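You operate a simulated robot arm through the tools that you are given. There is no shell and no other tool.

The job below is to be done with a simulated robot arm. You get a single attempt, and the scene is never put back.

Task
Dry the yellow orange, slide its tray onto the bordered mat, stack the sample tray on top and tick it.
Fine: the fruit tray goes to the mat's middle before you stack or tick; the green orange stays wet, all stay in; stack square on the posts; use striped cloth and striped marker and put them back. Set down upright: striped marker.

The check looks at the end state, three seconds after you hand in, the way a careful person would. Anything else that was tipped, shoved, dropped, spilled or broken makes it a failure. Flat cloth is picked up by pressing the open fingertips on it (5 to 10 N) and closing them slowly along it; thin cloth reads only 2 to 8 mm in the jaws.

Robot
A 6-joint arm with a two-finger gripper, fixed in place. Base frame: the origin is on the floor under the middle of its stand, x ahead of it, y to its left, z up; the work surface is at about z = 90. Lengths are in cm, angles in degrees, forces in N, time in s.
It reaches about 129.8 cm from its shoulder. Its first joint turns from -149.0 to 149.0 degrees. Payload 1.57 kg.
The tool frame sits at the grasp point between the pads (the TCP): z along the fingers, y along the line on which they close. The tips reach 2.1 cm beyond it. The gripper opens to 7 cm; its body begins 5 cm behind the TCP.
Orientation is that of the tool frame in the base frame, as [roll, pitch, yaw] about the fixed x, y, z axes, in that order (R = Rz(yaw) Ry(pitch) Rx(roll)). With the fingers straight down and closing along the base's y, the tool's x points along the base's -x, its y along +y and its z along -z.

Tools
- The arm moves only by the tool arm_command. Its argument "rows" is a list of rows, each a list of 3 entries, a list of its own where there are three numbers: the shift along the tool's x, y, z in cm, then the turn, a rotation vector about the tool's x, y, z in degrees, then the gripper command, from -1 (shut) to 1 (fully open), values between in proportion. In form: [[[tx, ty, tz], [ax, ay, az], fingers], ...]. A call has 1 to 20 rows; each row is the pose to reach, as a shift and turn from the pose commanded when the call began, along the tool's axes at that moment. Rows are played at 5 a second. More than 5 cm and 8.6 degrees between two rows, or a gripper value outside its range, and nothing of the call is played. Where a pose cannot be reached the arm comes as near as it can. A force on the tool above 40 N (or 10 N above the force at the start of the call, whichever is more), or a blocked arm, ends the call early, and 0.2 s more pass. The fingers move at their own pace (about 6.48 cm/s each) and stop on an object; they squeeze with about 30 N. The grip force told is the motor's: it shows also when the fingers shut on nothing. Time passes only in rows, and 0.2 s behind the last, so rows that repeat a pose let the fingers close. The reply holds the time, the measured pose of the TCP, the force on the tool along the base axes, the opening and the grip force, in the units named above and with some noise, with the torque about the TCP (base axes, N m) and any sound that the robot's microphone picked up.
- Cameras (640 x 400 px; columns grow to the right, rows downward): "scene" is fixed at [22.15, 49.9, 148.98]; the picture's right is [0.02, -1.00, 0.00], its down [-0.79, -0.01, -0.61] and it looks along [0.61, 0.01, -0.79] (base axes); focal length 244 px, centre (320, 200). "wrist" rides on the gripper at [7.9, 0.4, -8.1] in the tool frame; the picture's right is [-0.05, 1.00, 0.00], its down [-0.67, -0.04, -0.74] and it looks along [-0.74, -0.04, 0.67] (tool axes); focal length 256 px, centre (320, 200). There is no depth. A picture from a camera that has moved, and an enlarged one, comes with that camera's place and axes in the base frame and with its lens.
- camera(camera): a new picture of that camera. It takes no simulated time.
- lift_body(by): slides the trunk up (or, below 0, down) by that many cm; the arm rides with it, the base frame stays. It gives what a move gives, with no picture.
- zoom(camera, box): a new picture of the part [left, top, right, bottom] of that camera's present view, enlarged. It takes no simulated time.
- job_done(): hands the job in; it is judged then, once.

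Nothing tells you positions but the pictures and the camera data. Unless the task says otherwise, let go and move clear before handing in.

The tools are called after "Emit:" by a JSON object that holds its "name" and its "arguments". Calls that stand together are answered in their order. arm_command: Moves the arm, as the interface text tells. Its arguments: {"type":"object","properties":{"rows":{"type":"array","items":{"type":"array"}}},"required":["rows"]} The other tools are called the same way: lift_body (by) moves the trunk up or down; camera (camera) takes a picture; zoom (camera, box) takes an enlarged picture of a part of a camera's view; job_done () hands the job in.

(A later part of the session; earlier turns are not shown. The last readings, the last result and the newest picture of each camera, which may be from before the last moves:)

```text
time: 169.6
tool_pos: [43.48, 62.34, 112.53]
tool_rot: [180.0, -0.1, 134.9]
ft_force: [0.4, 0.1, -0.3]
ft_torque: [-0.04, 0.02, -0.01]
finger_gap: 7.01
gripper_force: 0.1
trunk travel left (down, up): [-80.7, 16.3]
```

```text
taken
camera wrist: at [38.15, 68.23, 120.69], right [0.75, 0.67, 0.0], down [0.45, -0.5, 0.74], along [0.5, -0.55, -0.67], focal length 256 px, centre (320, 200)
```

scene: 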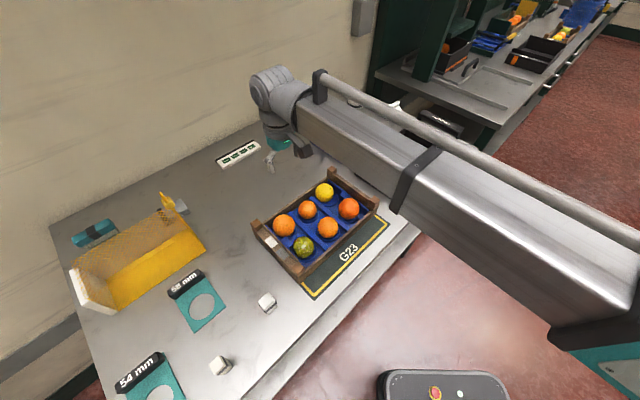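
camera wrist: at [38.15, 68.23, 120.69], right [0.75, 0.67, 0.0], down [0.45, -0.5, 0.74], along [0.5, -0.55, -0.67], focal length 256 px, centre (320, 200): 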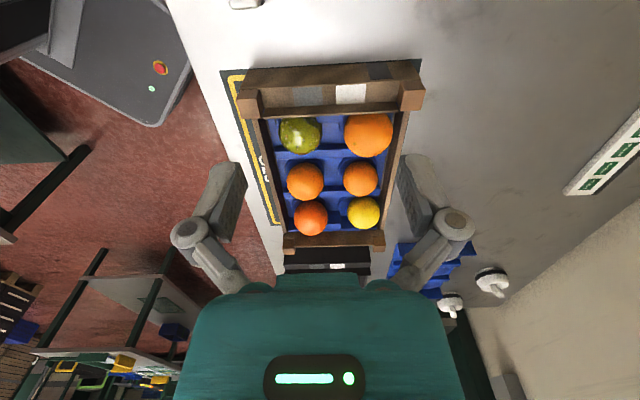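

Emit:
{"name": "zoom", "arguments": {"camera": "wrist", "box": [200, 40, 440, 190]}}

Emit:
{"name": "zoom", "arguments": {"camera": "wrist", "box": [380, 40, 450, 100]}}

Emit:
{"name": "zoom", "arguments": {"camera": "wrist", "box": [200, 50, 280, 120]}}

```text
2.67 times, centred on (320, 115) of wrist
camera zoom: at [38.15, 68.23, 120.69], right [0.75, 0.67, 0.0], down [0.45, -0.5, 0.74], along [0.5, -0.55, -0.67], focal length 683 px, centre (320, 427)
```

zoom: 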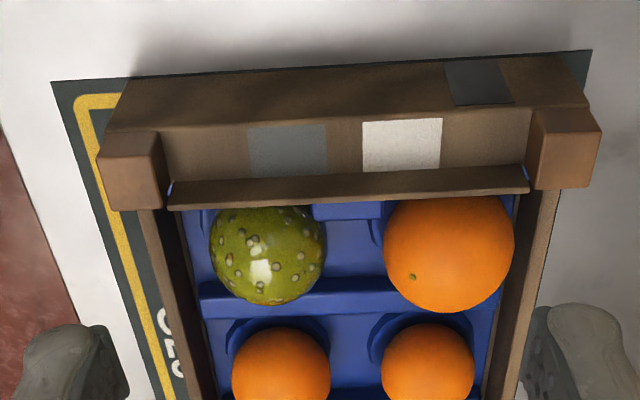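

```text
6.67 times, centred on (415, 70) of wrist
camera zoom: at [38.15, 68.23, 120.69], right [0.75, 0.67, 0.0], down [0.45, -0.5, 0.74], along [0.5, -0.55, -0.67], focal length 1707 px, centre (-313, 1067)
```

zoom: 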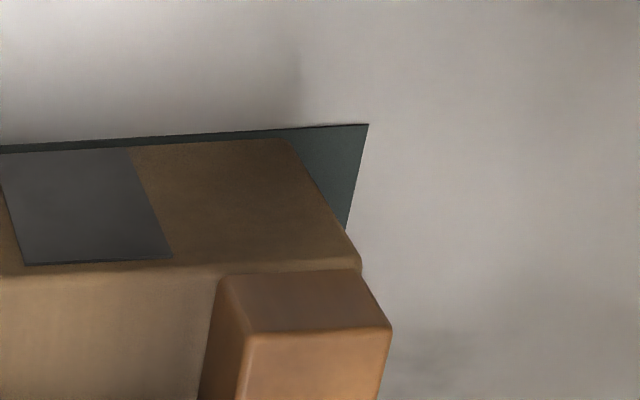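

```text
5.71 times, centred on (240, 85) of wrist
camera zoom: at [38.15, 68.23, 120.69], right [0.75, 0.67, 0.0], down [0.45, -0.5, 0.74], along [0.5, -0.55, -0.67], focal length 1463 px, centre (777, 857)
```

zoom: 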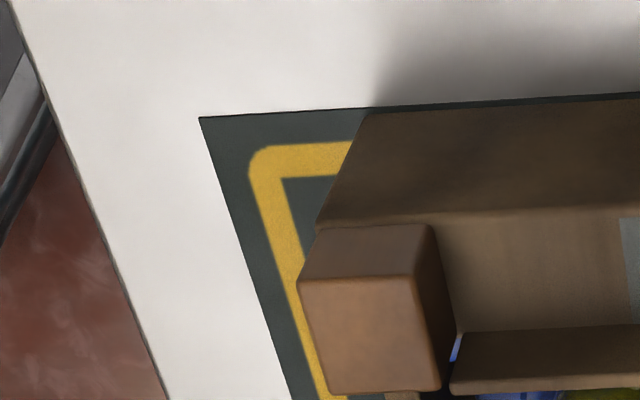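

From here I measure a 3.4 cm front margin and 1.3 cm back margin, so the tray needs 1.0 cm more toward the front. I go back behind it and push that.

Emit:
{"name": "arm_command", "arguments": {"rows": [[[-1.53, 1.13, 0], [0, 0, -7.5], 1], [[-3.06, 2.26, 0], [0, 0, -15], 1], [[-4.6, 3.4, 0], [0, 0, -22.5], 1], [[-6.1, 4.5, 0], [0, 0, -30], 1], [[-7.66, 5.66, 0], [0, 0, -37.5], 1], [[-9.2, 6.8, 0], [0, 0, -45], 1], [[-10.7, 7.9, 0], [0, 0, -52.5], 1], [[-12.25, 9.05, 0], [0, 0, -60], 1], [[-13.8, 10.2, 0], [0, 0, -67.5], 1], [[-15.3, 11.3, 0], [0, 0, -75], 1], [[-16.85, 12.45, 0], [0, 0, -82.5], 1], [[-18.38, 13.58, 0], [0, 0, -90], 1], [[-18.38, 13.58, 0], [0, 0, -90], 1]]}}

Emit:
{"name": "camera", "arguments": {"camera": "wrist"}}

```text
time: 172.4
tool_pos: [66.07, 59.02, 112.46]
tool_rot: [180.0, 0.0, -134.9]
ft_force: [0.0, 0.3, -0.2]
ft_torque: [-0.02, -0.01, -0.03]
finger_gap: 7.0
gripper_force: 0.1
trunk travel left (down, up): [-80.7, 16.3]
```

```text
taken
camera wrist: at [60.1, 53.73, 120.68], right [-0.67, 0.74, 0.0], down [0.5, 0.45, 0.74], along [0.55, 0.5, -0.67], focal length 256 px, centre (320, 200)
```

wrist: 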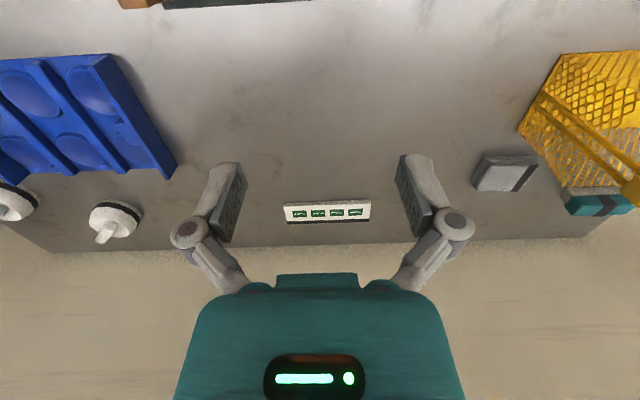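

Emit:
{"name": "lift_body", "arguments": {"by": -17.9}}

Emit:
{"name": "arm_command", "arguments": {"rows": [[[0.6, 0, 0], [0, 0, 0], 1], [[1.2, 0, 0], [0, 0, 0], 1], [[1.8, 0, 0], [0, 0, 0], 1], [[2.3, 0, 0], [0, 0, 0], 1], [[2.7, 0, 0], [0, 0, 0], 1], [[3, 0, 0], [0, 0, 0], 1], [[3.2, 0, 0], [0, 0, 0], 1], [[3.4, -0.06, 0], [0, 0, 0], 1], [[3.6, -0.12, 0], [0, 0, 0], 1], [[3.8, -0.19, 0], [0, 0, 0], 1], [[4, -0.26, 0], [0, 0, 0], 1], [[4.15, -0.3, 0], [0, 0, 0], 1]]}}

Emit:
{"name": "arm_command", "arguments": {"rows": [[[-1, 0, 0], [0, 0, 0], 1], [[-2, 0, 0], [0, 0, 0], 1], [[-3, 0, 0], [0, 0, 0], 1]]}}

Emit:
{"name": "lift_body", "arguments": {"by": 18}}

Emit:
{"name": "zoom", "arguments": {"camera": "scene", "box": [240, 160, 400, 310]}}

```text
time: 174.4
tool_pos: [66.01, 59.05, 94.58]
tool_rot: [179.9, 0.0, -135.0]
ft_force: [0.0, 0.5, -0.1]
ft_torque: [-0.01, 0.02, 0.01]
finger_gap: 6.99
gripper_force: 0.1
trunk travel left (down, up): [-62.8, 34.2]
```

```text
time: 177.0
tool_pos: [63.34, 55.92, 94.64]
tool_rot: [179.9, 0.1, -135.1]
ft_force: [1.3, 3.2, 1.0]
ft_torque: [0.02, 0.01, -0.08]
finger_gap: 7.0
gripper_force: 0.0
trunk travel left (down, up): [-62.8, 34.2]
```

```text
time: 177.8
tool_pos: [65.5, 58.05, 94.69]
tool_rot: [179.9, 0.0, -135.0]
ft_force: [-0.2, 0.1, -0.6]
ft_torque: [0.01, 0.01, -0.01]
finger_gap: 6.97
gripper_force: 0.1
trunk travel left (down, up): [-62.8, 34.2]
```

```text
time: 179.8
tool_pos: [65.49, 58.03, 112.57]
tool_rot: [179.8, 0.0, -135.1]
ft_force: [-0.1, 1.1, 0.5]
ft_torque: [-0.02, 0.0, -0.02]
finger_gap: 6.98
gripper_force: 0.0
trunk travel left (down, up): [-80.8, 16.2]
```

```text
2.67 times, centred on (320, 235) of scene
camera zoom: at [22.15, 49.9, 148.98], right [0.02, -1.0, 0.0], down [-0.79, -0.01, -0.61], along [0.61, 0.01, -0.79], focal length 649 px, centre (320, 107)
```

zoom: 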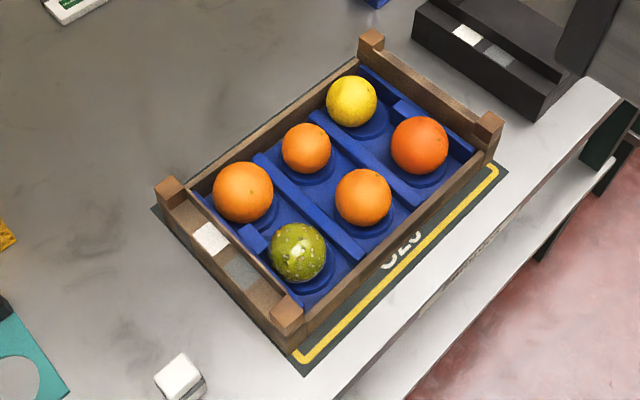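

The fruit tray is now centred on the mat with all fruit in place. Next I look at the sample tray closely to plan the lift.

Emit:
{"name": "arm_command", "arguments": {"rows": [[[1.09, -1.34, 0], [0, 0, 7.5], 1], [[2.18, -2.68, 0], [0, 0, 15], 1], [[3.27, -4, 0], [0, 0, 22.5], 1], [[4.36, -5.35, 0], [0, 0, 30], 1], [[5.45, -6.7, 0], [0, 0, 37.5], 1], [[6.54, -8, 0], [0, 0, 45], 1], [[7.63, -9.4, 0], [0, 0, 52.5], 1], [[8.72, -10.7, 0], [0, 0, 60], 1], [[9.8, -12, 0], [0, 0, 67.5], 1], [[10.9, -13.4, 0], [0, 0, 75], 1], [[12, -14.7, 0], [0, 0, 82.5], 1], [[13.08, -16.05, 0], [0, 0, 90], 1], [[13.08, -16.05, 0], [0, 0, 90], 1]]}}

Emit:
{"name": "camera", "arguments": {"camera": "wrist"}}

Emit:
{"name": "camera", "arguments": {"camera": "scene"}}

```text
time: 182.6
tool_pos: [67.68, 37.34, 112.63]
tool_rot: [179.9, 0.0, 134.9]
ft_force: [0.2, 0.0, 0.6]
ft_torque: [0.02, -0.04, -0.04]
finger_gap: 7.02
gripper_force: 0.0
trunk travel left (down, up): [-80.8, 16.2]
```

```text
taken
camera wrist: at [62.24, 43.25, 120.79], right [0.75, 0.67, 0.0], down [0.45, -0.5, 0.74], along [0.5, -0.55, -0.67], focal length 256 px, centre (320, 200)
```

wrist: 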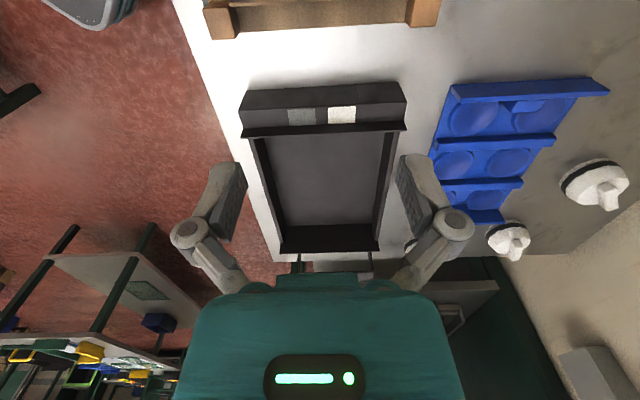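

```text
taken
```

scene: 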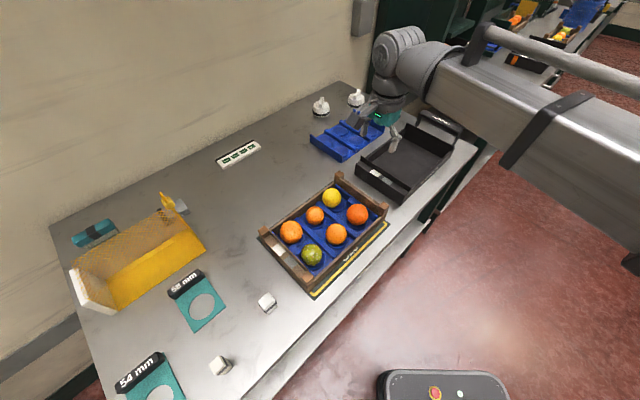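

Emit:
{"name": "zoom", "arguments": {"camera": "wrist", "box": [220, 60, 430, 270]}}

Emit:
{"name": "zoom", "arguments": {"camera": "wrist", "box": [190, 0, 460, 50]}}

Emit:
{"name": "zoom", "arguments": {"camera": "scene", "box": [340, 100, 480, 210]}}

Emit:
{"name": "zoom", "arguments": {"camera": "scene", "box": [250, 165, 400, 300]}}

```text
1.90 times, centred on (325, 165) of wrist
camera zoom: at [62.24, 43.25, 120.79], right [0.75, 0.67, 0.0], down [0.45, -0.5, 0.74], along [0.5, -0.55, -0.67], focal length 488 px, centre (310, 267)
```

zoom: 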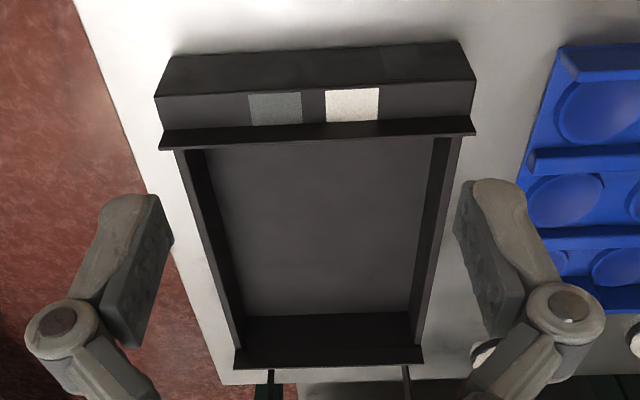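

```text
2.37 times, centred on (325, 25) of wrist
camera zoom: at [62.24, 43.25, 120.79], right [0.75, 0.67, 0.0], down [0.45, -0.5, 0.74], along [0.5, -0.55, -0.67], focal length 607 px, centre (308, 615)
```

zoom: 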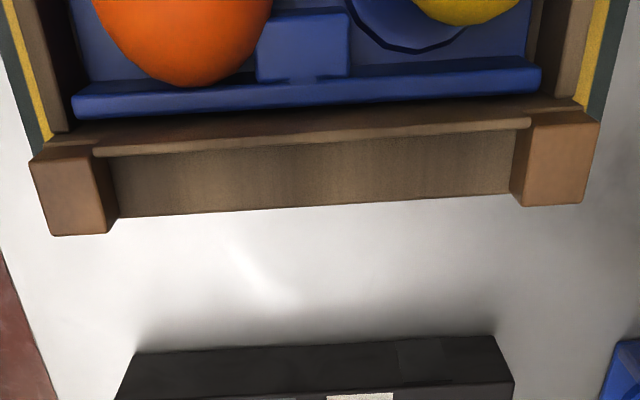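

```text
3.64 times, centred on (410, 155) of scene
camera zoom: at [22.15, 49.9, 148.98], right [0.02, -1.0, 0.0], down [-0.79, -0.01, -0.61], along [0.61, 0.01, -0.79], focal length 885 px, centre (-7, 364)
```

zoom: 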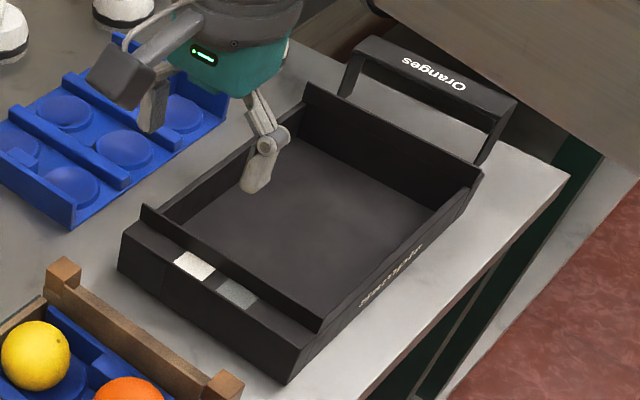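

```text
2.96 times, centred on (325, 232) of scene
camera zoom: at [22.15, 49.9, 148.98], right [0.02, -1.0, 0.0], down [-0.79, -0.01, -0.61], along [0.61, 0.01, -0.79], focal length 721 px, centre (305, 104)
```

zoom: 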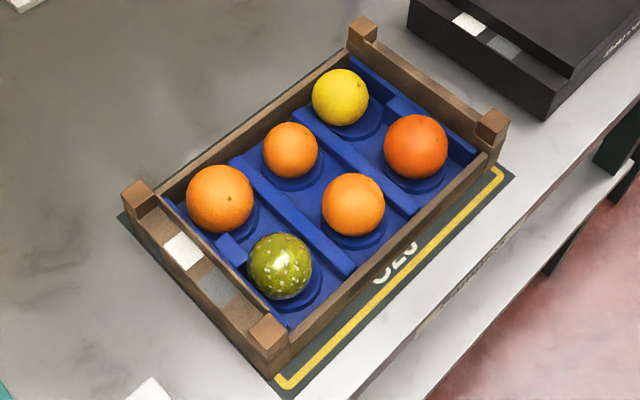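

I zoom in on the sample tray's side walls to find a good grip at the middle of its long front wall.

Emit:
{"name": "zoom", "arguments": {"camera": "wrist", "box": [225, 120, 325, 270]}}

Emit:
{"name": "zoom", "arguments": {"camera": "wrist", "box": [340, 120, 430, 270]}}

Emit:
{"name": "zoom", "arguments": {"camera": "scene", "box": [370, 120, 480, 210]}}

```text
2.67 times, centred on (275, 195) of wrist
camera zoom: at [62.24, 43.25, 120.79], right [0.75, 0.67, 0.0], down [0.45, -0.5, 0.74], along [0.5, -0.55, -0.67], focal length 683 px, centre (440, 213)
```

zoom: 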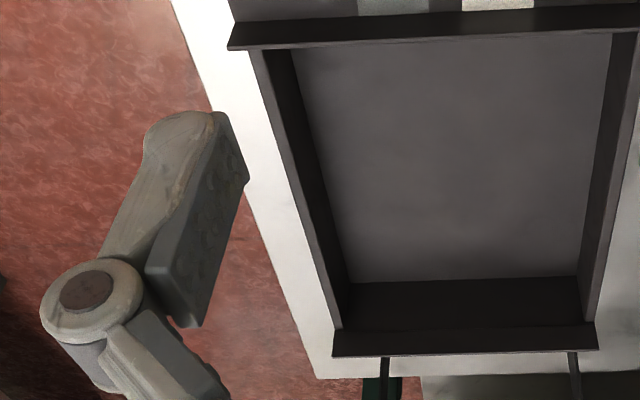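

```text
2.67 times, centred on (385, 195) of wrist
camera zoom: at [62.24, 43.25, 120.79], right [0.75, 0.67, 0.0], down [0.45, -0.5, 0.74], along [0.5, -0.55, -0.67], focal length 683 px, centre (147, 213)
```

zoom: 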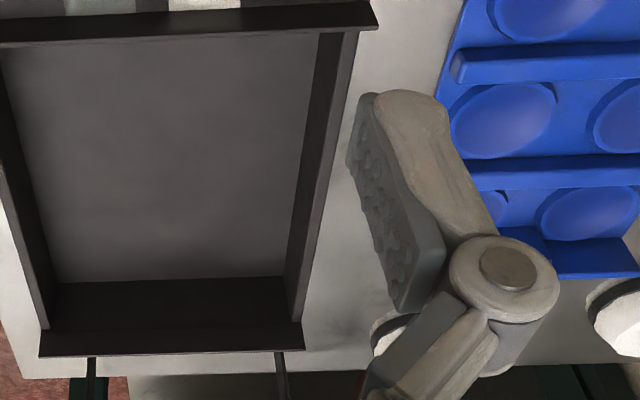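

```text
4.44 times, centred on (425, 165) of scene
camera zoom: at [22.15, 49.9, 148.98], right [0.02, -1.0, 0.0], down [-0.79, -0.01, -0.61], along [0.61, 0.01, -0.79], focal length 1082 px, centre (-147, 356)
```

zoom: 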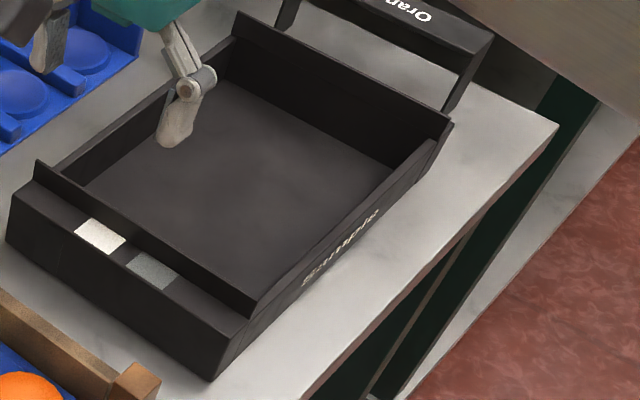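

Emit:
{"name": "zoom", "arguments": {"camera": "scene", "box": [415, 135, 455, 165]}}

Emit:
{"name": "zoom", "arguments": {"camera": "scene", "box": [385, 165, 435, 210]}}

Emit:
{"name": "zoom", "arguments": {"camera": "wrist", "box": [230, 70, 290, 160]}}

Emit:
{"name": "zoom", "arguments": {"camera": "wrist", "box": [270, 210, 320, 270]}}

```text
13.33 times, centred on (435, 150) of scene
camera zoom: at [22.15, 49.9, 148.98], right [0.02, -1.0, 0.0], down [-0.79, -0.01, -0.61], along [0.61, 0.01, -0.79], focal length 3246 px, centre (-1213, 867)
```

zoom: 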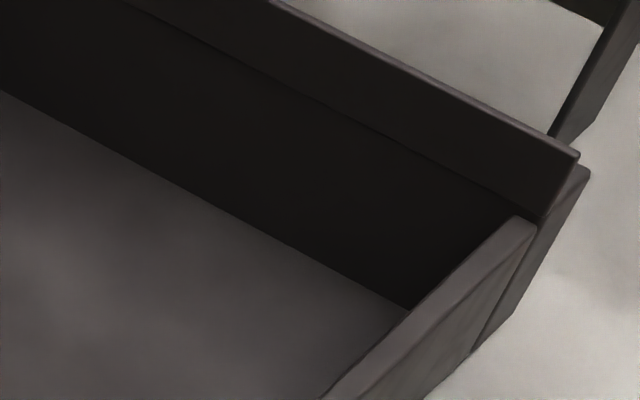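

```text
8.89 times, centred on (410, 188) of scene
camera zoom: at [22.15, 49.9, 148.98], right [0.02, -1.0, 0.0], down [-0.79, -0.01, -0.61], along [0.61, 0.01, -0.79], focal length 2164 px, centre (-480, 311)
```

zoom: 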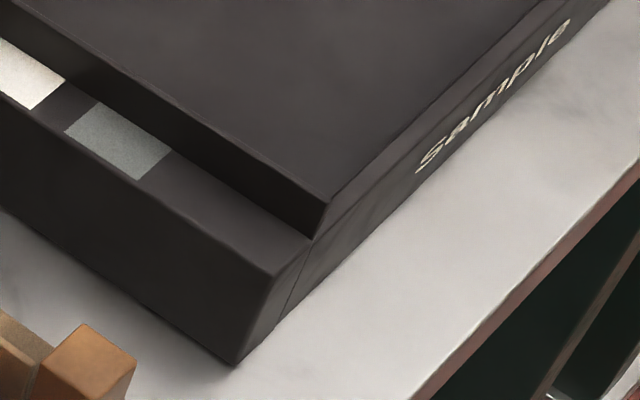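

```text
4.44 times, centred on (260, 115) of wrist
camera zoom: at [62.24, 43.25, 120.79], right [0.75, 0.67, 0.0], down [0.45, -0.5, 0.74], along [0.5, -0.55, -0.67], focal length 1138 px, centre (587, 578)
```

zoom: 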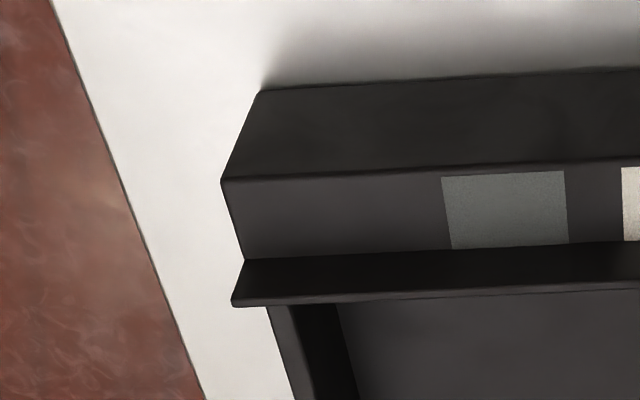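

```text
6.67 times, centred on (295, 240) of wrist
camera zoom: at [62.24, 43.25, 120.79], right [0.75, 0.67, 0.0], down [0.45, -0.5, 0.74], along [0.5, -0.55, -0.67], focal length 1707 px, centre (487, -67)
```

zoom: 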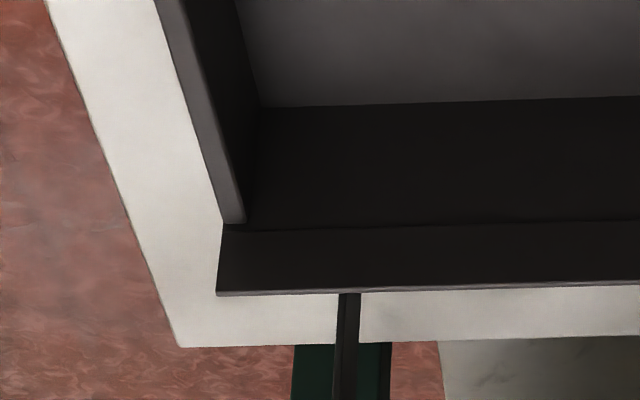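

The long front wall is a plain 0.8 cm plate; I'll grip it at its middle, near (75.9, 16.7), where the couple of the two fingers can hold the tray level. I move above it and look.

Emit:
{"name": "arm_command", "arguments": {"rows": [[[-4.1, -1.76, 0], [0, 0, 0], 1], [[-8.2, -3.53, 0], [0, 0, 0], 1], [[-12.25, -5.3, 0], [0, 0, 0], 1], [[-16.3, -7.05, 0], [0, 0, 0], 1], [[-20.42, -8.82, 0], [0, 0, -0.1], 1], [[-20.42, -8.82, 0], [0, 0, -0.1], 1]]}}

Emit:
{"name": "lift_body", "arguments": {"by": -9}}

Emit:
{"name": "camera", "arguments": {"camera": "wrist"}}

Emit:
{"name": "camera", "arguments": {"camera": "scene"}}

```text
time: 184.0
tool_pos: [75.62, 16.57, 112.62]
tool_rot: [180.0, -0.1, 135.0]
ft_force: [-0.6, -0.5, -0.1]
ft_torque: [0.02, -0.03, -0.02]
finger_gap: 7.0
gripper_force: 0.1
trunk travel left (down, up): [-80.8, 16.2]
```

```text
time: 185.3
tool_pos: [75.58, 16.75, 103.67]
tool_rot: [-180.0, -0.2, 135.1]
ft_force: [-0.4, 0.1, 0.5]
ft_torque: [-0.02, 0.01, 0.02]
finger_gap: 6.97
gripper_force: 0.0
trunk travel left (down, up): [-71.8, 25.2]
```

```text
taken
camera wrist: at [70.19, 22.55, 111.8], right [0.74, 0.67, 0.0], down [0.45, -0.5, 0.74], along [0.5, -0.55, -0.67], focal length 256 px, centre (320, 200)
```

wrist: 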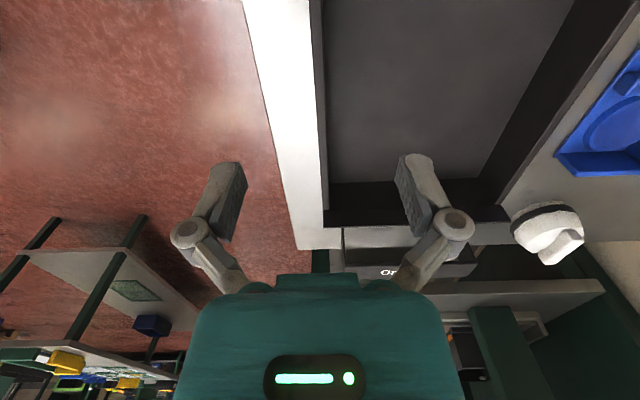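

```text
taken
```

scene: 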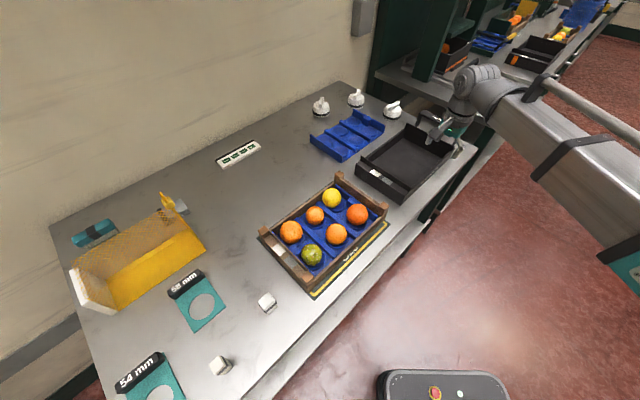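

The fingers straddle the wall's middle nicely. I lower and check for contact.

Emit:
{"name": "lift_body", "arguments": {"by": -7.5}}

Emit:
{"name": "camera", "arguments": {"camera": "wrist"}}

Emit:
{"name": "lift_body", "arguments": {"by": -2.8}}

Emit:
{"name": "zoom", "arguments": {"camera": "scene", "box": [340, 50, 520, 210]}}

```text
time: 186.4
tool_pos: [75.52, 16.72, 96.23]
tool_rot: [180.0, -0.1, 135.1]
ft_force: [-0.1, 0.1, 0.3]
ft_torque: [0.01, -0.01, -0.02]
finger_gap: 6.99
gripper_force: 0.1
trunk travel left (down, up): [-64.3, 32.7]
```

```text
taken
camera wrist: at [70.19, 22.55, 104.3], right [0.74, 0.67, 0.0], down [0.45, -0.5, 0.74], along [0.5, -0.55, -0.67], focal length 256 px, centre (320, 200)
```

wrist: 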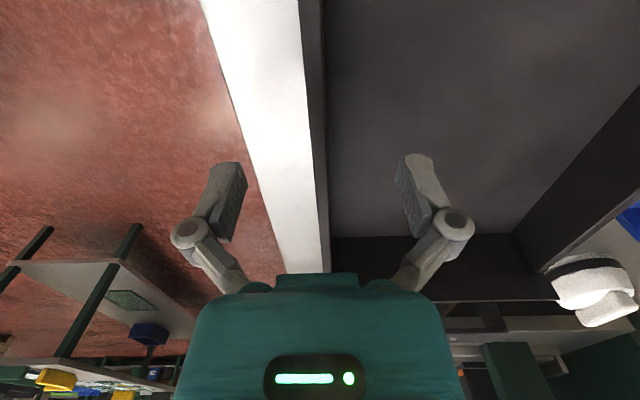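

```text
time: 187.1
tool_pos: [75.64, 16.59, 93.38]
tool_rot: [-179.9, -0.2, 135.0]
ft_force: [-0.4, -0.1, -0.3]
ft_torque: [-0.01, -0.01, -0.01]
finger_gap: 7.02
gripper_force: 0.1
trunk travel left (down, up): [-61.5, 35.5]
```

```text
2.50 times, centred on (430, 130) of scene
camera zoom: at [22.15, 49.9, 148.98], right [0.02, -1.0, 0.0], down [-0.79, -0.01, -0.61], along [0.61, 0.01, -0.79], focal length 609 px, centre (45, 375)
```

zoom: 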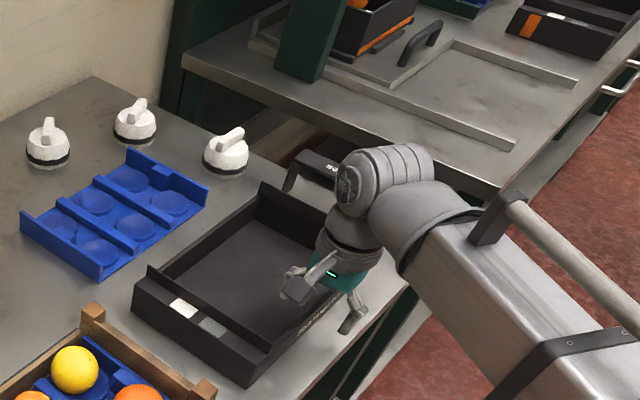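

Emit:
{"name": "arm_command", "arguments": {"rows": [[[0, 0, 0], [0, 0, 0], 0.7], [[0, 0, 0], [0, 0, 0], 0.4], [[0, 0, 0], [0, 0, 0], 0.1], [[0, 0, 0], [0, 0, 0], -0.2], [[0, 0, 0], [0, 0, 0], -0.4], [[0, 0, 0], [0, 0, 0], -0.55], [[0, 0, 0], [0, 0, 0], -0.65], [[0, 0, 0], [0, 0, 0], -0.75], [[0, 0, 0], [0, 0, 0], -0.85], [[0, 0, 0], [0, 0, 0], -1], [[0, 0, 0], [0, 0, 0], -1]]}}

Emit:
{"name": "camera", "arguments": {"camera": "wrist"}}

```text
time: 189.5
tool_pos: [75.55, 16.76, 93.15]
tool_rot: [180.0, -0.2, 135.1]
ft_force: [-0.6, -0.9, -0.5]
ft_torque: [-0.02, -0.02, -0.04]
finger_gap: 0.7
gripper_force: 29.7
trunk travel left (down, up): [-61.5, 35.5]
```

```text
taken
camera wrist: at [70.2, 22.55, 101.49], right [0.74, 0.67, 0.0], down [0.45, -0.5, 0.74], along [0.5, -0.55, -0.67], focal length 256 px, centre (320, 200)
```

wrist: 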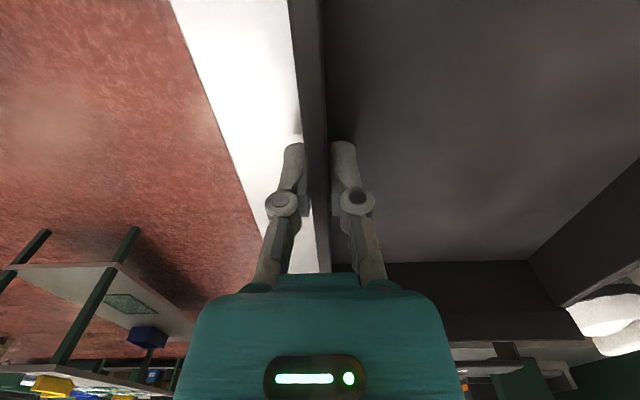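

Gripped at 0.7 cm thickness. I lift slightly and read the weight and torque.

Emit:
{"name": "lift_body", "arguments": {"by": 0.5}}

Emit:
{"name": "lift_body", "arguments": {"by": 1}}

Emit:
{"name": "camera", "arguments": {"camera": "wrist"}}

Emit:
{"name": "zoom", "arguments": {"camera": "scene", "box": [340, 90, 480, 210]}}

```text
time: 190.1
tool_pos: [75.64, 16.59, 93.78]
tool_rot: [-179.9, -0.1, 135.1]
ft_force: [0.1, -0.2, -1.6]
ft_torque: [-0.07, 0.08, 0.0]
finger_gap: 0.71
gripper_force: 29.9
trunk travel left (down, up): [-62.0, 35.0]
```

```text
time: 190.7
tool_pos: [75.6, 16.69, 94.82]
tool_rot: [179.9, -0.1, 135.0]
ft_force: [0.8, -0.5, -1.2]
ft_torque: [-0.11, 0.09, -0.03]
finger_gap: 0.67
gripper_force: 29.8
trunk travel left (down, up): [-63.0, 34.0]
```

```text
taken
camera wrist: at [70.22, 22.56, 102.98], right [0.74, 0.67, 0.0], down [0.45, -0.5, 0.74], along [0.5, -0.55, -0.67], focal length 256 px, centre (320, 200)
```

wrist: 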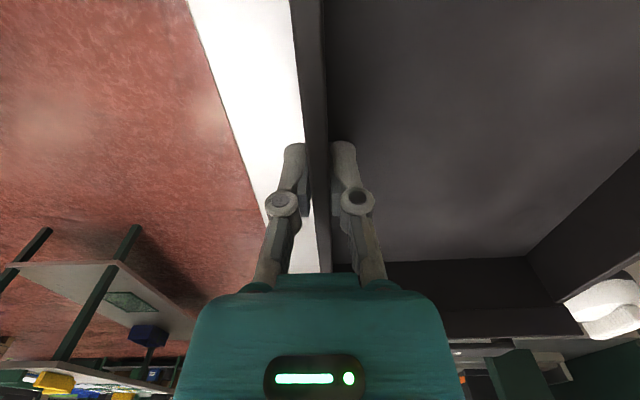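

```text
3.33 times, centred on (410, 150) of scene
camera zoom: at [22.15, 49.9, 148.98], right [0.02, -1.0, 0.0], down [-0.79, -0.01, -0.61], along [0.61, 0.01, -0.79], focal length 812 px, centre (20, 367)
```

zoom: 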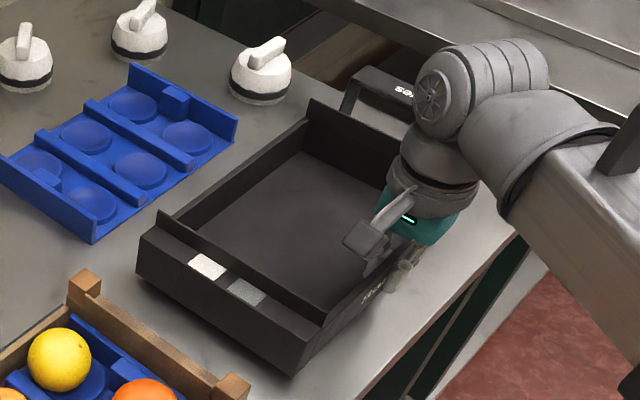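

The tray is light (about 1.4 N) and hangs level. I raise it above the fruit and posts, then carry it over by (-25.8, +26.3).

Emit:
{"name": "lift_body", "arguments": {"by": 5}}

Emit:
{"name": "lift_body", "arguments": {"by": 6}}

Emit:
{"name": "zoom", "arguments": {"camera": "scene", "box": [320, 80, 500, 220]}}

```text
time: 191.6
tool_pos: [75.65, 16.58, 99.88]
tool_rot: [180.0, -0.1, 135.1]
ft_force: [-0.3, 0.6, -1.9]
ft_torque: [-0.09, 0.1, -0.01]
finger_gap: 0.7
gripper_force: 29.6
trunk travel left (down, up): [-68.0, 29.0]
```

```text
time: 192.6
tool_pos: [75.71, 16.55, 105.86]
tool_rot: [180.0, -0.1, 135.0]
ft_force: [-0.2, -0.2, -1.3]
ft_torque: [-0.1, 0.12, 0.01]
finger_gap: 0.72
gripper_force: 29.9
trunk travel left (down, up): [-74.0, 23.0]
```

```text
2.86 times, centred on (410, 150) of scene
camera zoom: at [22.15, 49.9, 148.98], right [0.02, -1.0, 0.0], down [-0.79, -0.01, -0.61], along [0.61, 0.01, -0.79], focal length 696 px, centre (63, 343)
```

zoom: 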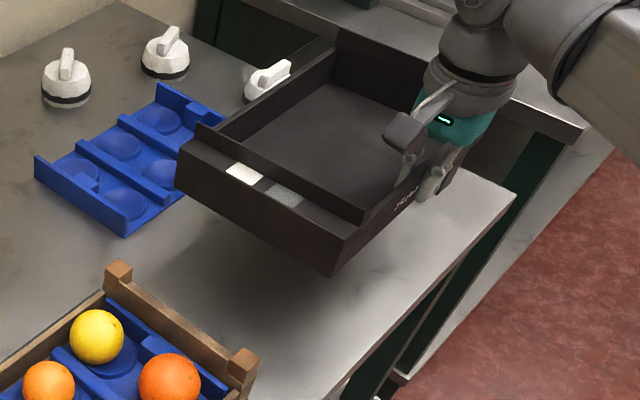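

Emit:
{"name": "arm_command", "arguments": {"rows": [[[0.5, 0, 0], [0, 0, 0], -1], [[1.5, 0.02, 0], [0, 0, 0], -1], [[3, 0.03, 0], [0, 0, 0], -1], [[5, 0.05, 0], [0, 0, 0], -1], [[7, 0.07, 0], [0, 0, 0], -1], [[9, 0.1, 0], [0, 0, 0], -1], [[11.2, 0.12, 0], [0, 0, 0], -1], [[13.4, 0.14, 0], [0, 0, 0], -1], [[15.6, 0.17, 0], [0, 0, 0], -1], [[17.8, 0.19, 0], [0, 0, 0], -1], [[20, 0.21, 0], [0, 0, 0], -1], [[22.2, 0.23, 0], [0, 0, 0], -1], [[24.4, 0.26, 0], [0, 0, 0], -1], [[26.6, 0.28, 0], [0, 0, 0], -1], [[28.8, 0.3, 0], [0, 0, 0], -1], [[31, 0.33, 0], [0, 0, 0], -1], [[33, 0.35, 0], [0, 0, 0], -1], [[34.8, 0.37, 0], [0, 0, 0], -1], [[36.1, 0.38, 0], [0, 0, 0], -1], [[36.87, 0.39, 0], [0, 0, 0], -1]]}}

Emit:
{"name": "camera", "arguments": {"camera": "scene"}}

Emit:
{"name": "camera", "arguments": {"camera": "wrist"}}

```text
time: 196.8
tool_pos: [49.74, 43.06, 105.86]
tool_rot: [-180.0, 0.0, 135.1]
ft_force: [-0.3, -0.8, -1.6]
ft_torque: [-0.06, 0.09, 0.02]
finger_gap: 0.71
gripper_force: 30.1
trunk travel left (down, up): [-74.0, 23.0]
```

```text
taken
```

scene: 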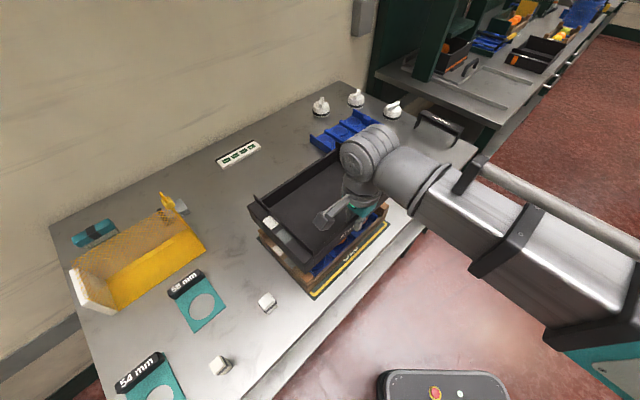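

```text
taken
camera wrist: at [44.35, 49.0, 113.99], right [0.74, 0.67, 0.0], down [0.45, -0.5, 0.74], along [0.5, -0.55, -0.67], focal length 256 px, centre (320, 200)
```

wrist: 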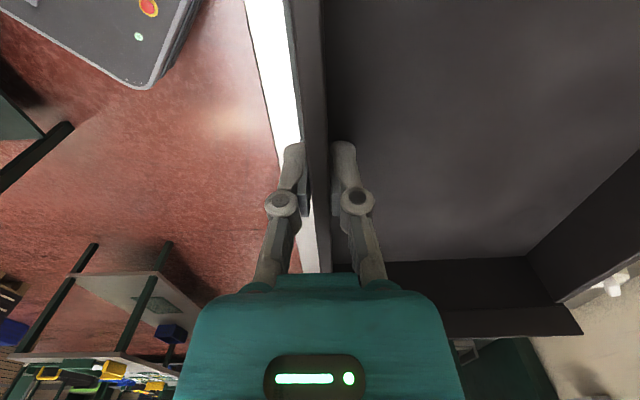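

Emit:
{"name": "zoom", "arguments": {"camera": "scene", "box": [230, 150, 410, 310]}}

Emit:
{"name": "lift_body", "arguments": {"by": -3.5}}

Emit:
{"name": "zoom", "arguments": {"camera": "scene", "box": [230, 150, 410, 310]}}

Emit:
{"name": "zoom", "arguments": {"camera": "scene", "box": [240, 200, 340, 300]}}

```text
2.50 times, centred on (320, 230) of scene
camera zoom: at [22.15, 49.9, 148.98], right [0.02, -1.0, 0.0], down [-0.79, -0.01, -0.61], along [0.61, 0.01, -0.79], focal length 609 px, centre (320, 125)
```

zoom: 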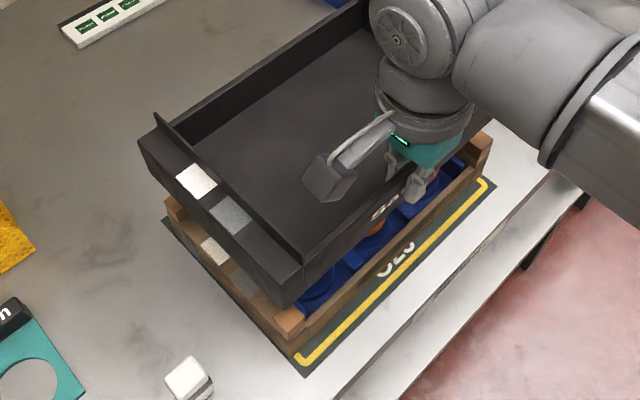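

```text
time: 197.6
tool_pos: [49.78, 42.97, 102.46]
tool_rot: [-180.0, 0.0, 135.1]
ft_force: [0.3, 0.6, -1.8]
ft_torque: [-0.03, 0.07, -0.01]
finger_gap: 0.68
gripper_force: 30.5
trunk travel left (down, up): [-70.5, 26.5]
```

```text
2.50 times, centred on (320, 230) of scene
camera zoom: at [22.15, 49.9, 148.98], right [0.02, -1.0, 0.0], down [-0.79, -0.01, -0.61], along [0.61, 0.01, -0.79], focal length 609 px, centre (320, 125)
```

zoom: 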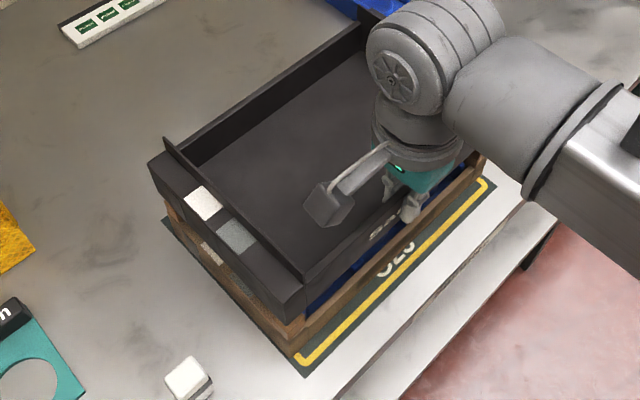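

```text
4.00 times, centred on (290, 250) of scene
camera zoom: at [22.15, 49.9, 148.98], right [0.02, -1.0, 0.0], down [-0.79, -0.01, -0.61], along [0.61, 0.01, -0.79], focal length 974 px, centre (440, 0)
```

zoom: 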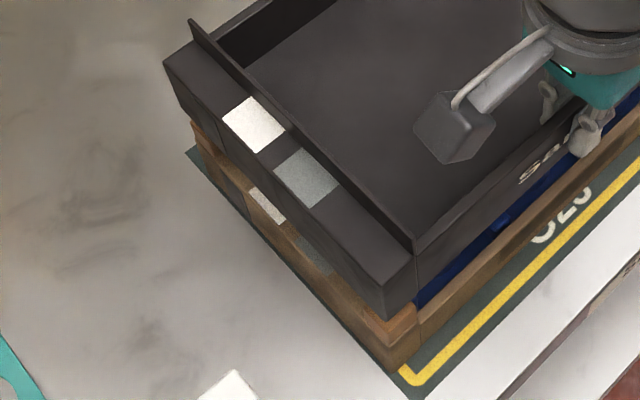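

The sample tray is aligned within about 0.3 cm over the fruit tray. I correct that and lower slowly until it rests.

Emit:
{"name": "arm_command", "arguments": {"rows": [[[-0.1, 0, 0], [0, 0, 0], -1], [[-0.22, 0, 0], [0, 0, 0], -1], [[-0.22, 0, 0], [0, 0, 0], -1]]}}

Emit:
{"name": "lift_body", "arguments": {"by": -1}}

Emit:
{"name": "lift_body", "arguments": {"by": -0.5}}

Emit:
{"name": "zoom", "arguments": {"camera": "scene", "box": [240, 200, 340, 300]}}

```text
time: 198.4
tool_pos: [49.93, 42.91, 102.37]
tool_rot: [180.0, 0.0, 135.1]
ft_force: [0.1, 0.4, -1.0]
ft_torque: [-0.1, 0.07, -0.01]
finger_gap: 0.73
gripper_force: 30.4
trunk travel left (down, up): [-70.5, 26.5]
```

```text
time: 198.9
tool_pos: [49.89, 42.9, 101.36]
tool_rot: [-180.0, -0.1, 135.1]
ft_force: [0.0, 0.2, -1.0]
ft_torque: [-0.09, 0.1, -0.01]
finger_gap: 0.7
gripper_force: 29.8
trunk travel left (down, up): [-69.5, 27.5]
```

```text
time: 199.5
tool_pos: [49.82, 42.92, 100.92]
tool_rot: [-180.0, -0.1, 135.1]
ft_force: [-0.2, -0.6, -0.6]
ft_torque: [-0.07, 0.09, 0.03]
finger_gap: 0.71
gripper_force: 29.8
trunk travel left (down, up): [-69.0, 28.0]
```

```text
4.00 times, centred on (290, 250) of scene
camera zoom: at [22.15, 49.9, 148.98], right [0.02, -1.0, 0.0], down [-0.79, -0.01, -0.61], along [0.61, 0.01, -0.79], focal length 974 px, centre (440, 0)
```

zoom: 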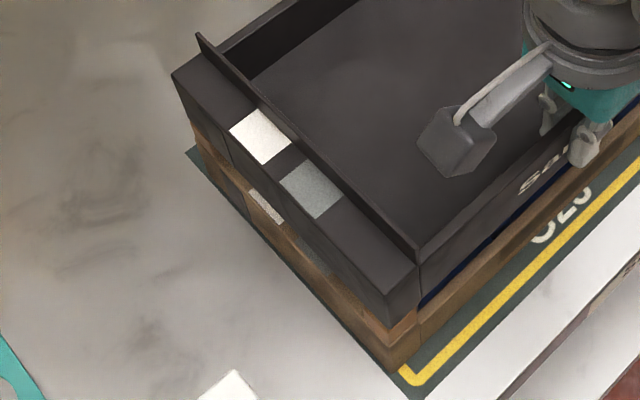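

Emit:
{"name": "lift_body", "arguments": {"by": -0.4}}

Emit:
{"name": "lift_body", "arguments": {"by": -0.3}}

Emit:
{"name": "lift_body", "arguments": {"by": -0.3}}

Emit:
{"name": "zoom", "arguments": {"camera": "scene", "box": [240, 200, 340, 300]}}

```text
time: 200.0
tool_pos: [49.92, 43.0, 100.42]
tool_rot: [-179.9, -0.1, 135.1]
ft_force: [-0.6, -1.0, -1.8]
ft_torque: [0.0, 0.03, -0.02]
finger_gap: 0.7
gripper_force: 30.1
trunk travel left (down, up): [-68.6, 28.4]
```

```text
time: 200.5
tool_pos: [49.82, 42.92, 100.21]
tool_rot: [179.9, -0.2, 135.0]
ft_force: [4.9, 4.4, 27.0]
ft_torque: [0.04, -0.14, -0.01]
finger_gap: 0.71
gripper_force: 29.7
trunk travel left (down, up): [-68.3, 28.7]
```

```text
time: 201.1
tool_pos: [49.83, 42.95, 99.9]
tool_rot: [179.8, -0.1, 135.1]
ft_force: [3.4, 3.6, 22.5]
ft_torque: [0.07, -0.08, 0.0]
finger_gap: 0.71
gripper_force: 29.8
trunk travel left (down, up): [-68.0, 29.0]
```

```text
4.00 times, centred on (290, 250) of scene
camera zoom: at [22.15, 49.9, 148.98], right [0.02, -1.0, 0.0], down [-0.79, -0.01, -0.61], along [0.61, 0.01, -0.79], focal length 974 px, centre (440, 0)
```

zoom: 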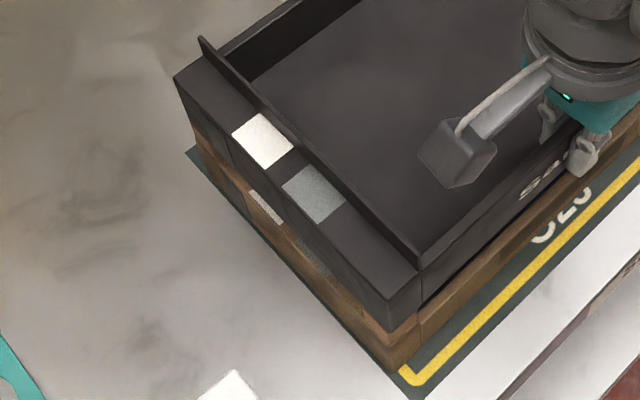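

It rests now (contact at z ≈ 97.1). I relieve the downward force and release.

Emit:
{"name": "lift_body", "arguments": {"by": 0.25}}

Emit:
{"name": "arm_command", "arguments": {"rows": [[[0, 0, 0], [0, 0, 0], -0.75], [[0, 0, 0], [0, 0, 0], -0.6], [[0, 0, 0], [0, 0, 0], -0.4], [[0, 0, 0], [0, 0, 0], -0.1], [[0, 0, 0], [0, 0, 0], 0.2], [[0, 0, 0], [0, 0, 0], 0.2]]}}

Emit:
{"name": "zoom", "arguments": {"camera": "scene", "box": [240, 200, 340, 300]}}

Emit:
{"name": "camera", "arguments": {"camera": "wrist"}}

```text
time: 201.6
tool_pos: [49.66, 42.96, 100.16]
tool_rot: [-180.0, 0.0, 135.1]
ft_force: [-0.7, 0.3, -0.5]
ft_torque: [-0.05, -0.04, -0.01]
finger_gap: 0.71
gripper_force: 30.1
trunk travel left (down, up): [-68.2, 28.8]
```

```text
time: 203.0
tool_pos: [49.78, 43.09, 100.04]
tool_rot: [179.9, -0.1, 135.1]
ft_force: [-0.2, 0.6, 0.5]
ft_torque: [0.02, 0.0, -0.02]
finger_gap: 4.18
gripper_force: 0.0
trunk travel left (down, up): [-68.2, 28.8]
```

```text
4.00 times, centred on (290, 250) of scene
camera zoom: at [22.15, 49.9, 148.98], right [0.02, -1.0, 0.0], down [-0.79, -0.01, -0.61], along [0.61, 0.01, -0.79], focal length 974 px, centre (440, 0)
```

zoom: 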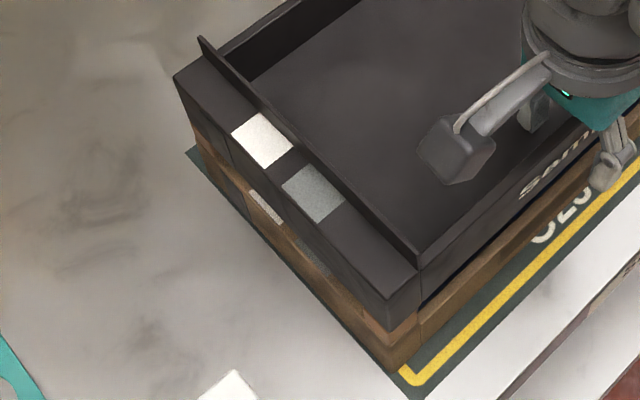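

```text
taken
camera wrist: at [44.5, 48.85, 108.25], right [0.74, 0.67, 0.0], down [0.45, -0.5, 0.74], along [0.5, -0.55, -0.67], focal length 256 px, centre (320, 200)
```

wrist: 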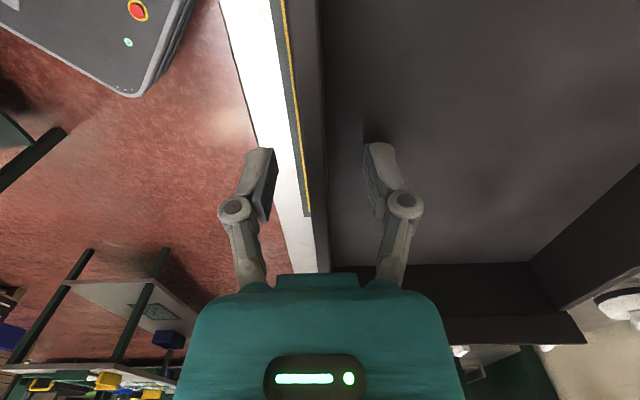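

The tray stays put. I raise the hand and inspect the stack.

Emit:
{"name": "lift_body", "arguments": {"by": 14}}

Emit:
{"name": "arm_command", "arguments": {"rows": [[[3, -1, 0], [0, 0, 0], 1], [[6, -2, 0], [0, 0, 0], 1], [[9, -3, 0], [0, 0, 0], 1], [[12, -4, 0], [0, 0, 0], 1], [[15, -5, 0], [0, 0, 0], 1], [[18, -6, 0], [0, 0, 0], 1]]}}

Emit:
{"name": "camera", "arguments": {"camera": "scene"}}

Emit:
{"name": "zoom", "arguments": {"camera": "scene", "box": [240, 150, 410, 310]}}

Emit:
{"name": "camera", "arguments": {"camera": "wrist"}}

```text
time: 204.6
tool_pos: [49.74, 42.94, 114.13]
tool_rot: [180.0, -0.1, 135.1]
ft_force: [0.0, 0.5, -0.3]
ft_torque: [0.0, 0.01, 0.01]
finger_gap: 4.22
gripper_force: 0.0
trunk travel left (down, up): [-82.2, 14.8]
```

```text
time: 206.0
tool_pos: [32.7, 51.65, 114.15]
tool_rot: [179.9, 0.0, 135.0]
ft_force: [-0.7, 0.4, 0.0]
ft_torque: [0.01, 0.0, 0.03]
finger_gap: 7.0
gripper_force: 0.0
trunk travel left (down, up): [-82.2, 14.8]
```

```text
taken
```

scene: 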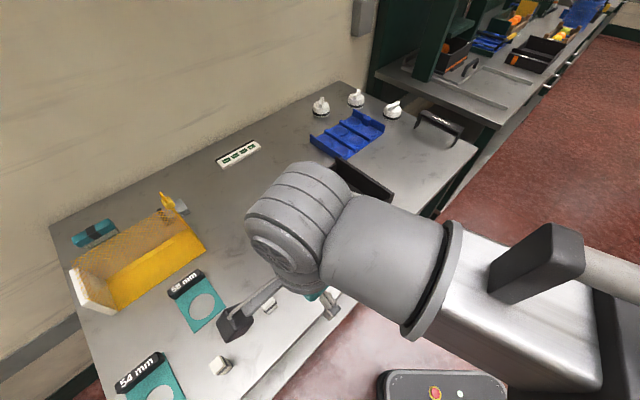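

```text
2.50 times, centred on (325, 230) of scene
camera zoom: at [22.15, 49.9, 148.98], right [0.02, -1.0, 0.0], down [-0.79, -0.01, -0.61], along [0.61, 0.01, -0.79], focal length 609 px, centre (308, 125)
```

zoom: 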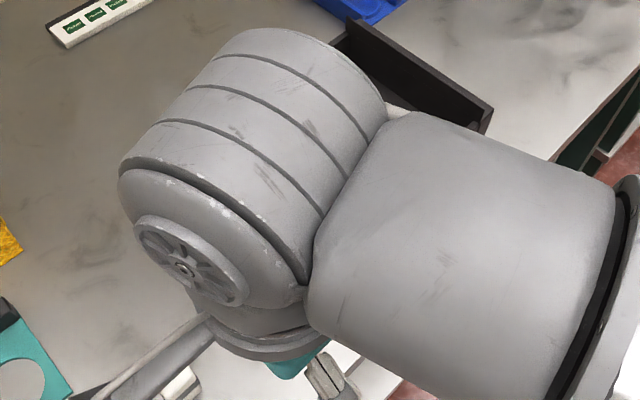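

```text
taken
camera wrist: at [27.4, 57.58, 122.25], right [0.74, 0.67, 0.0], down [0.45, -0.5, 0.74], along [0.5, -0.55, -0.67], focal length 256 px, centre (320, 200)
```

wrist: 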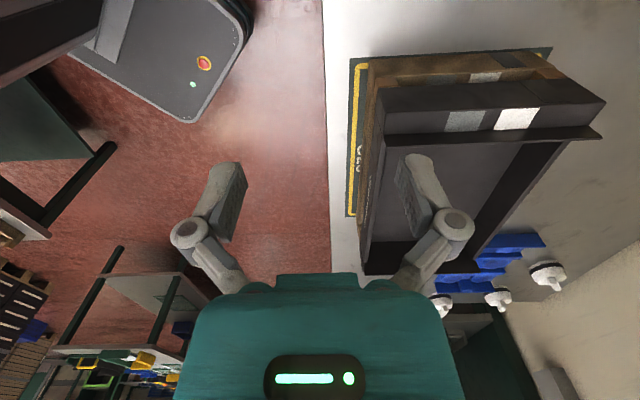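

Emit:
{"name": "zoom", "arguments": {"camera": "wrist", "box": [330, 30, 620, 280]}}

Emit:
{"name": "zoom", "arguments": {"camera": "wrist", "box": [340, 40, 620, 150]}}

```text
1.60 times, centred on (475, 155) of wrist
camera zoom: at [27.4, 57.58, 122.25], right [0.74, 0.67, 0.0], down [0.45, -0.5, 0.74], along [0.5, -0.55, -0.67], focal length 410 px, centre (72, 272)
```

zoom: 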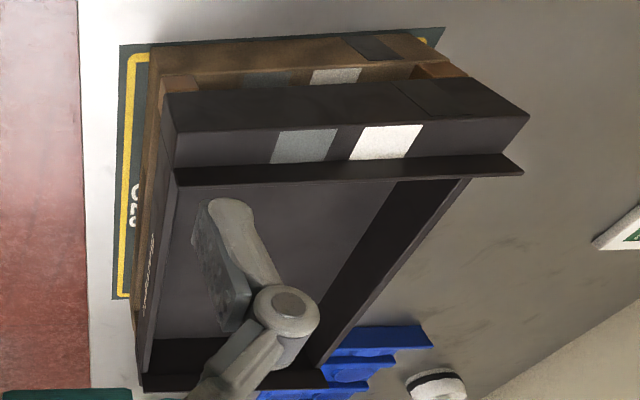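

```text
2.29 times, centred on (480, 95) of wrist
camera zoom: at [27.4, 57.58, 122.25], right [0.74, 0.67, 0.0], down [0.45, -0.5, 0.74], along [0.5, -0.55, -0.67], focal length 585 px, centre (-46, 440)
```

zoom: 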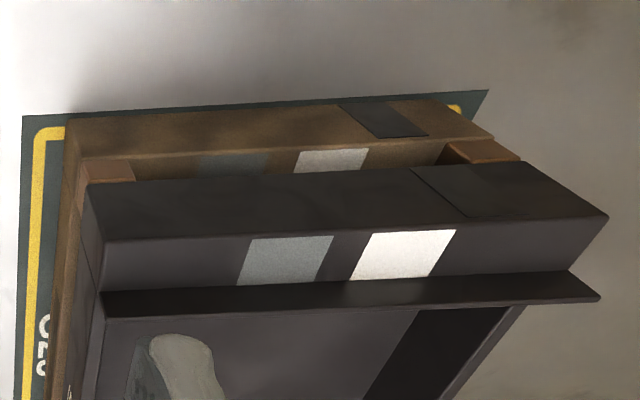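

The sample tray sits square on the posts (corners match within about 0.2 cm). Now for the marker: I move above block B at about (25, 68.5).

Emit:
{"name": "arm_command", "arguments": {"rows": [[[4.4, 1.6, 0], [0, 0, 0], 1], [[8.7, 3.2, 0], [0, 0, 0], 1], [[13, 4.9, 0], [0, 0, 0], 1], [[17.36, 6.47, 0], [0, 0, 0], 1], [[17.36, 6.47, 0], [0, 0, 0], 1]]}}

Emit:
{"name": "camera", "arguments": {"camera": "wrist"}}

Emit:
{"name": "camera", "arguments": {"camera": "scene"}}

```text
time: 207.2
tool_pos: [25.15, 68.13, 114.07]
tool_rot: [-179.9, -0.1, 135.0]
ft_force: [-0.4, -0.4, -0.7]
ft_torque: [0.01, 0.01, 0.02]
finger_gap: 7.0
gripper_force: 0.0
out of reach, approached as far as the arm can: row 4
trunk travel left (down, up): [-82.2, 14.8]
```

```text
taken
camera wrist: at [19.88, 74.02, 122.25], right [0.74, 0.67, 0.0], down [0.45, -0.5, 0.74], along [0.5, -0.55, -0.67], focal length 256 px, centre (320, 200)
```

wrist: 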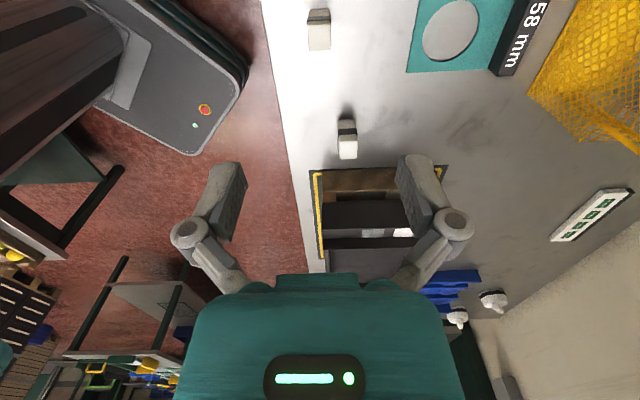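

```text
taken
```

scene: 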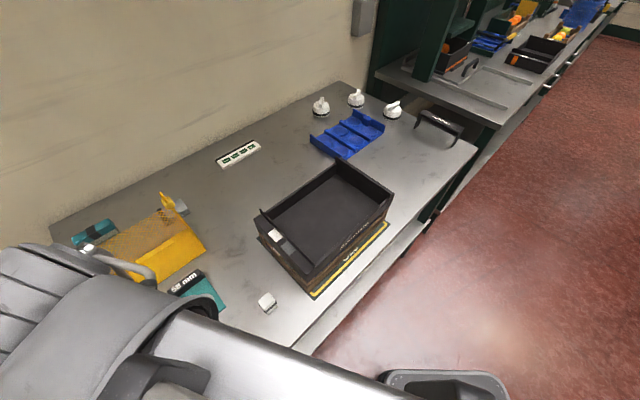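

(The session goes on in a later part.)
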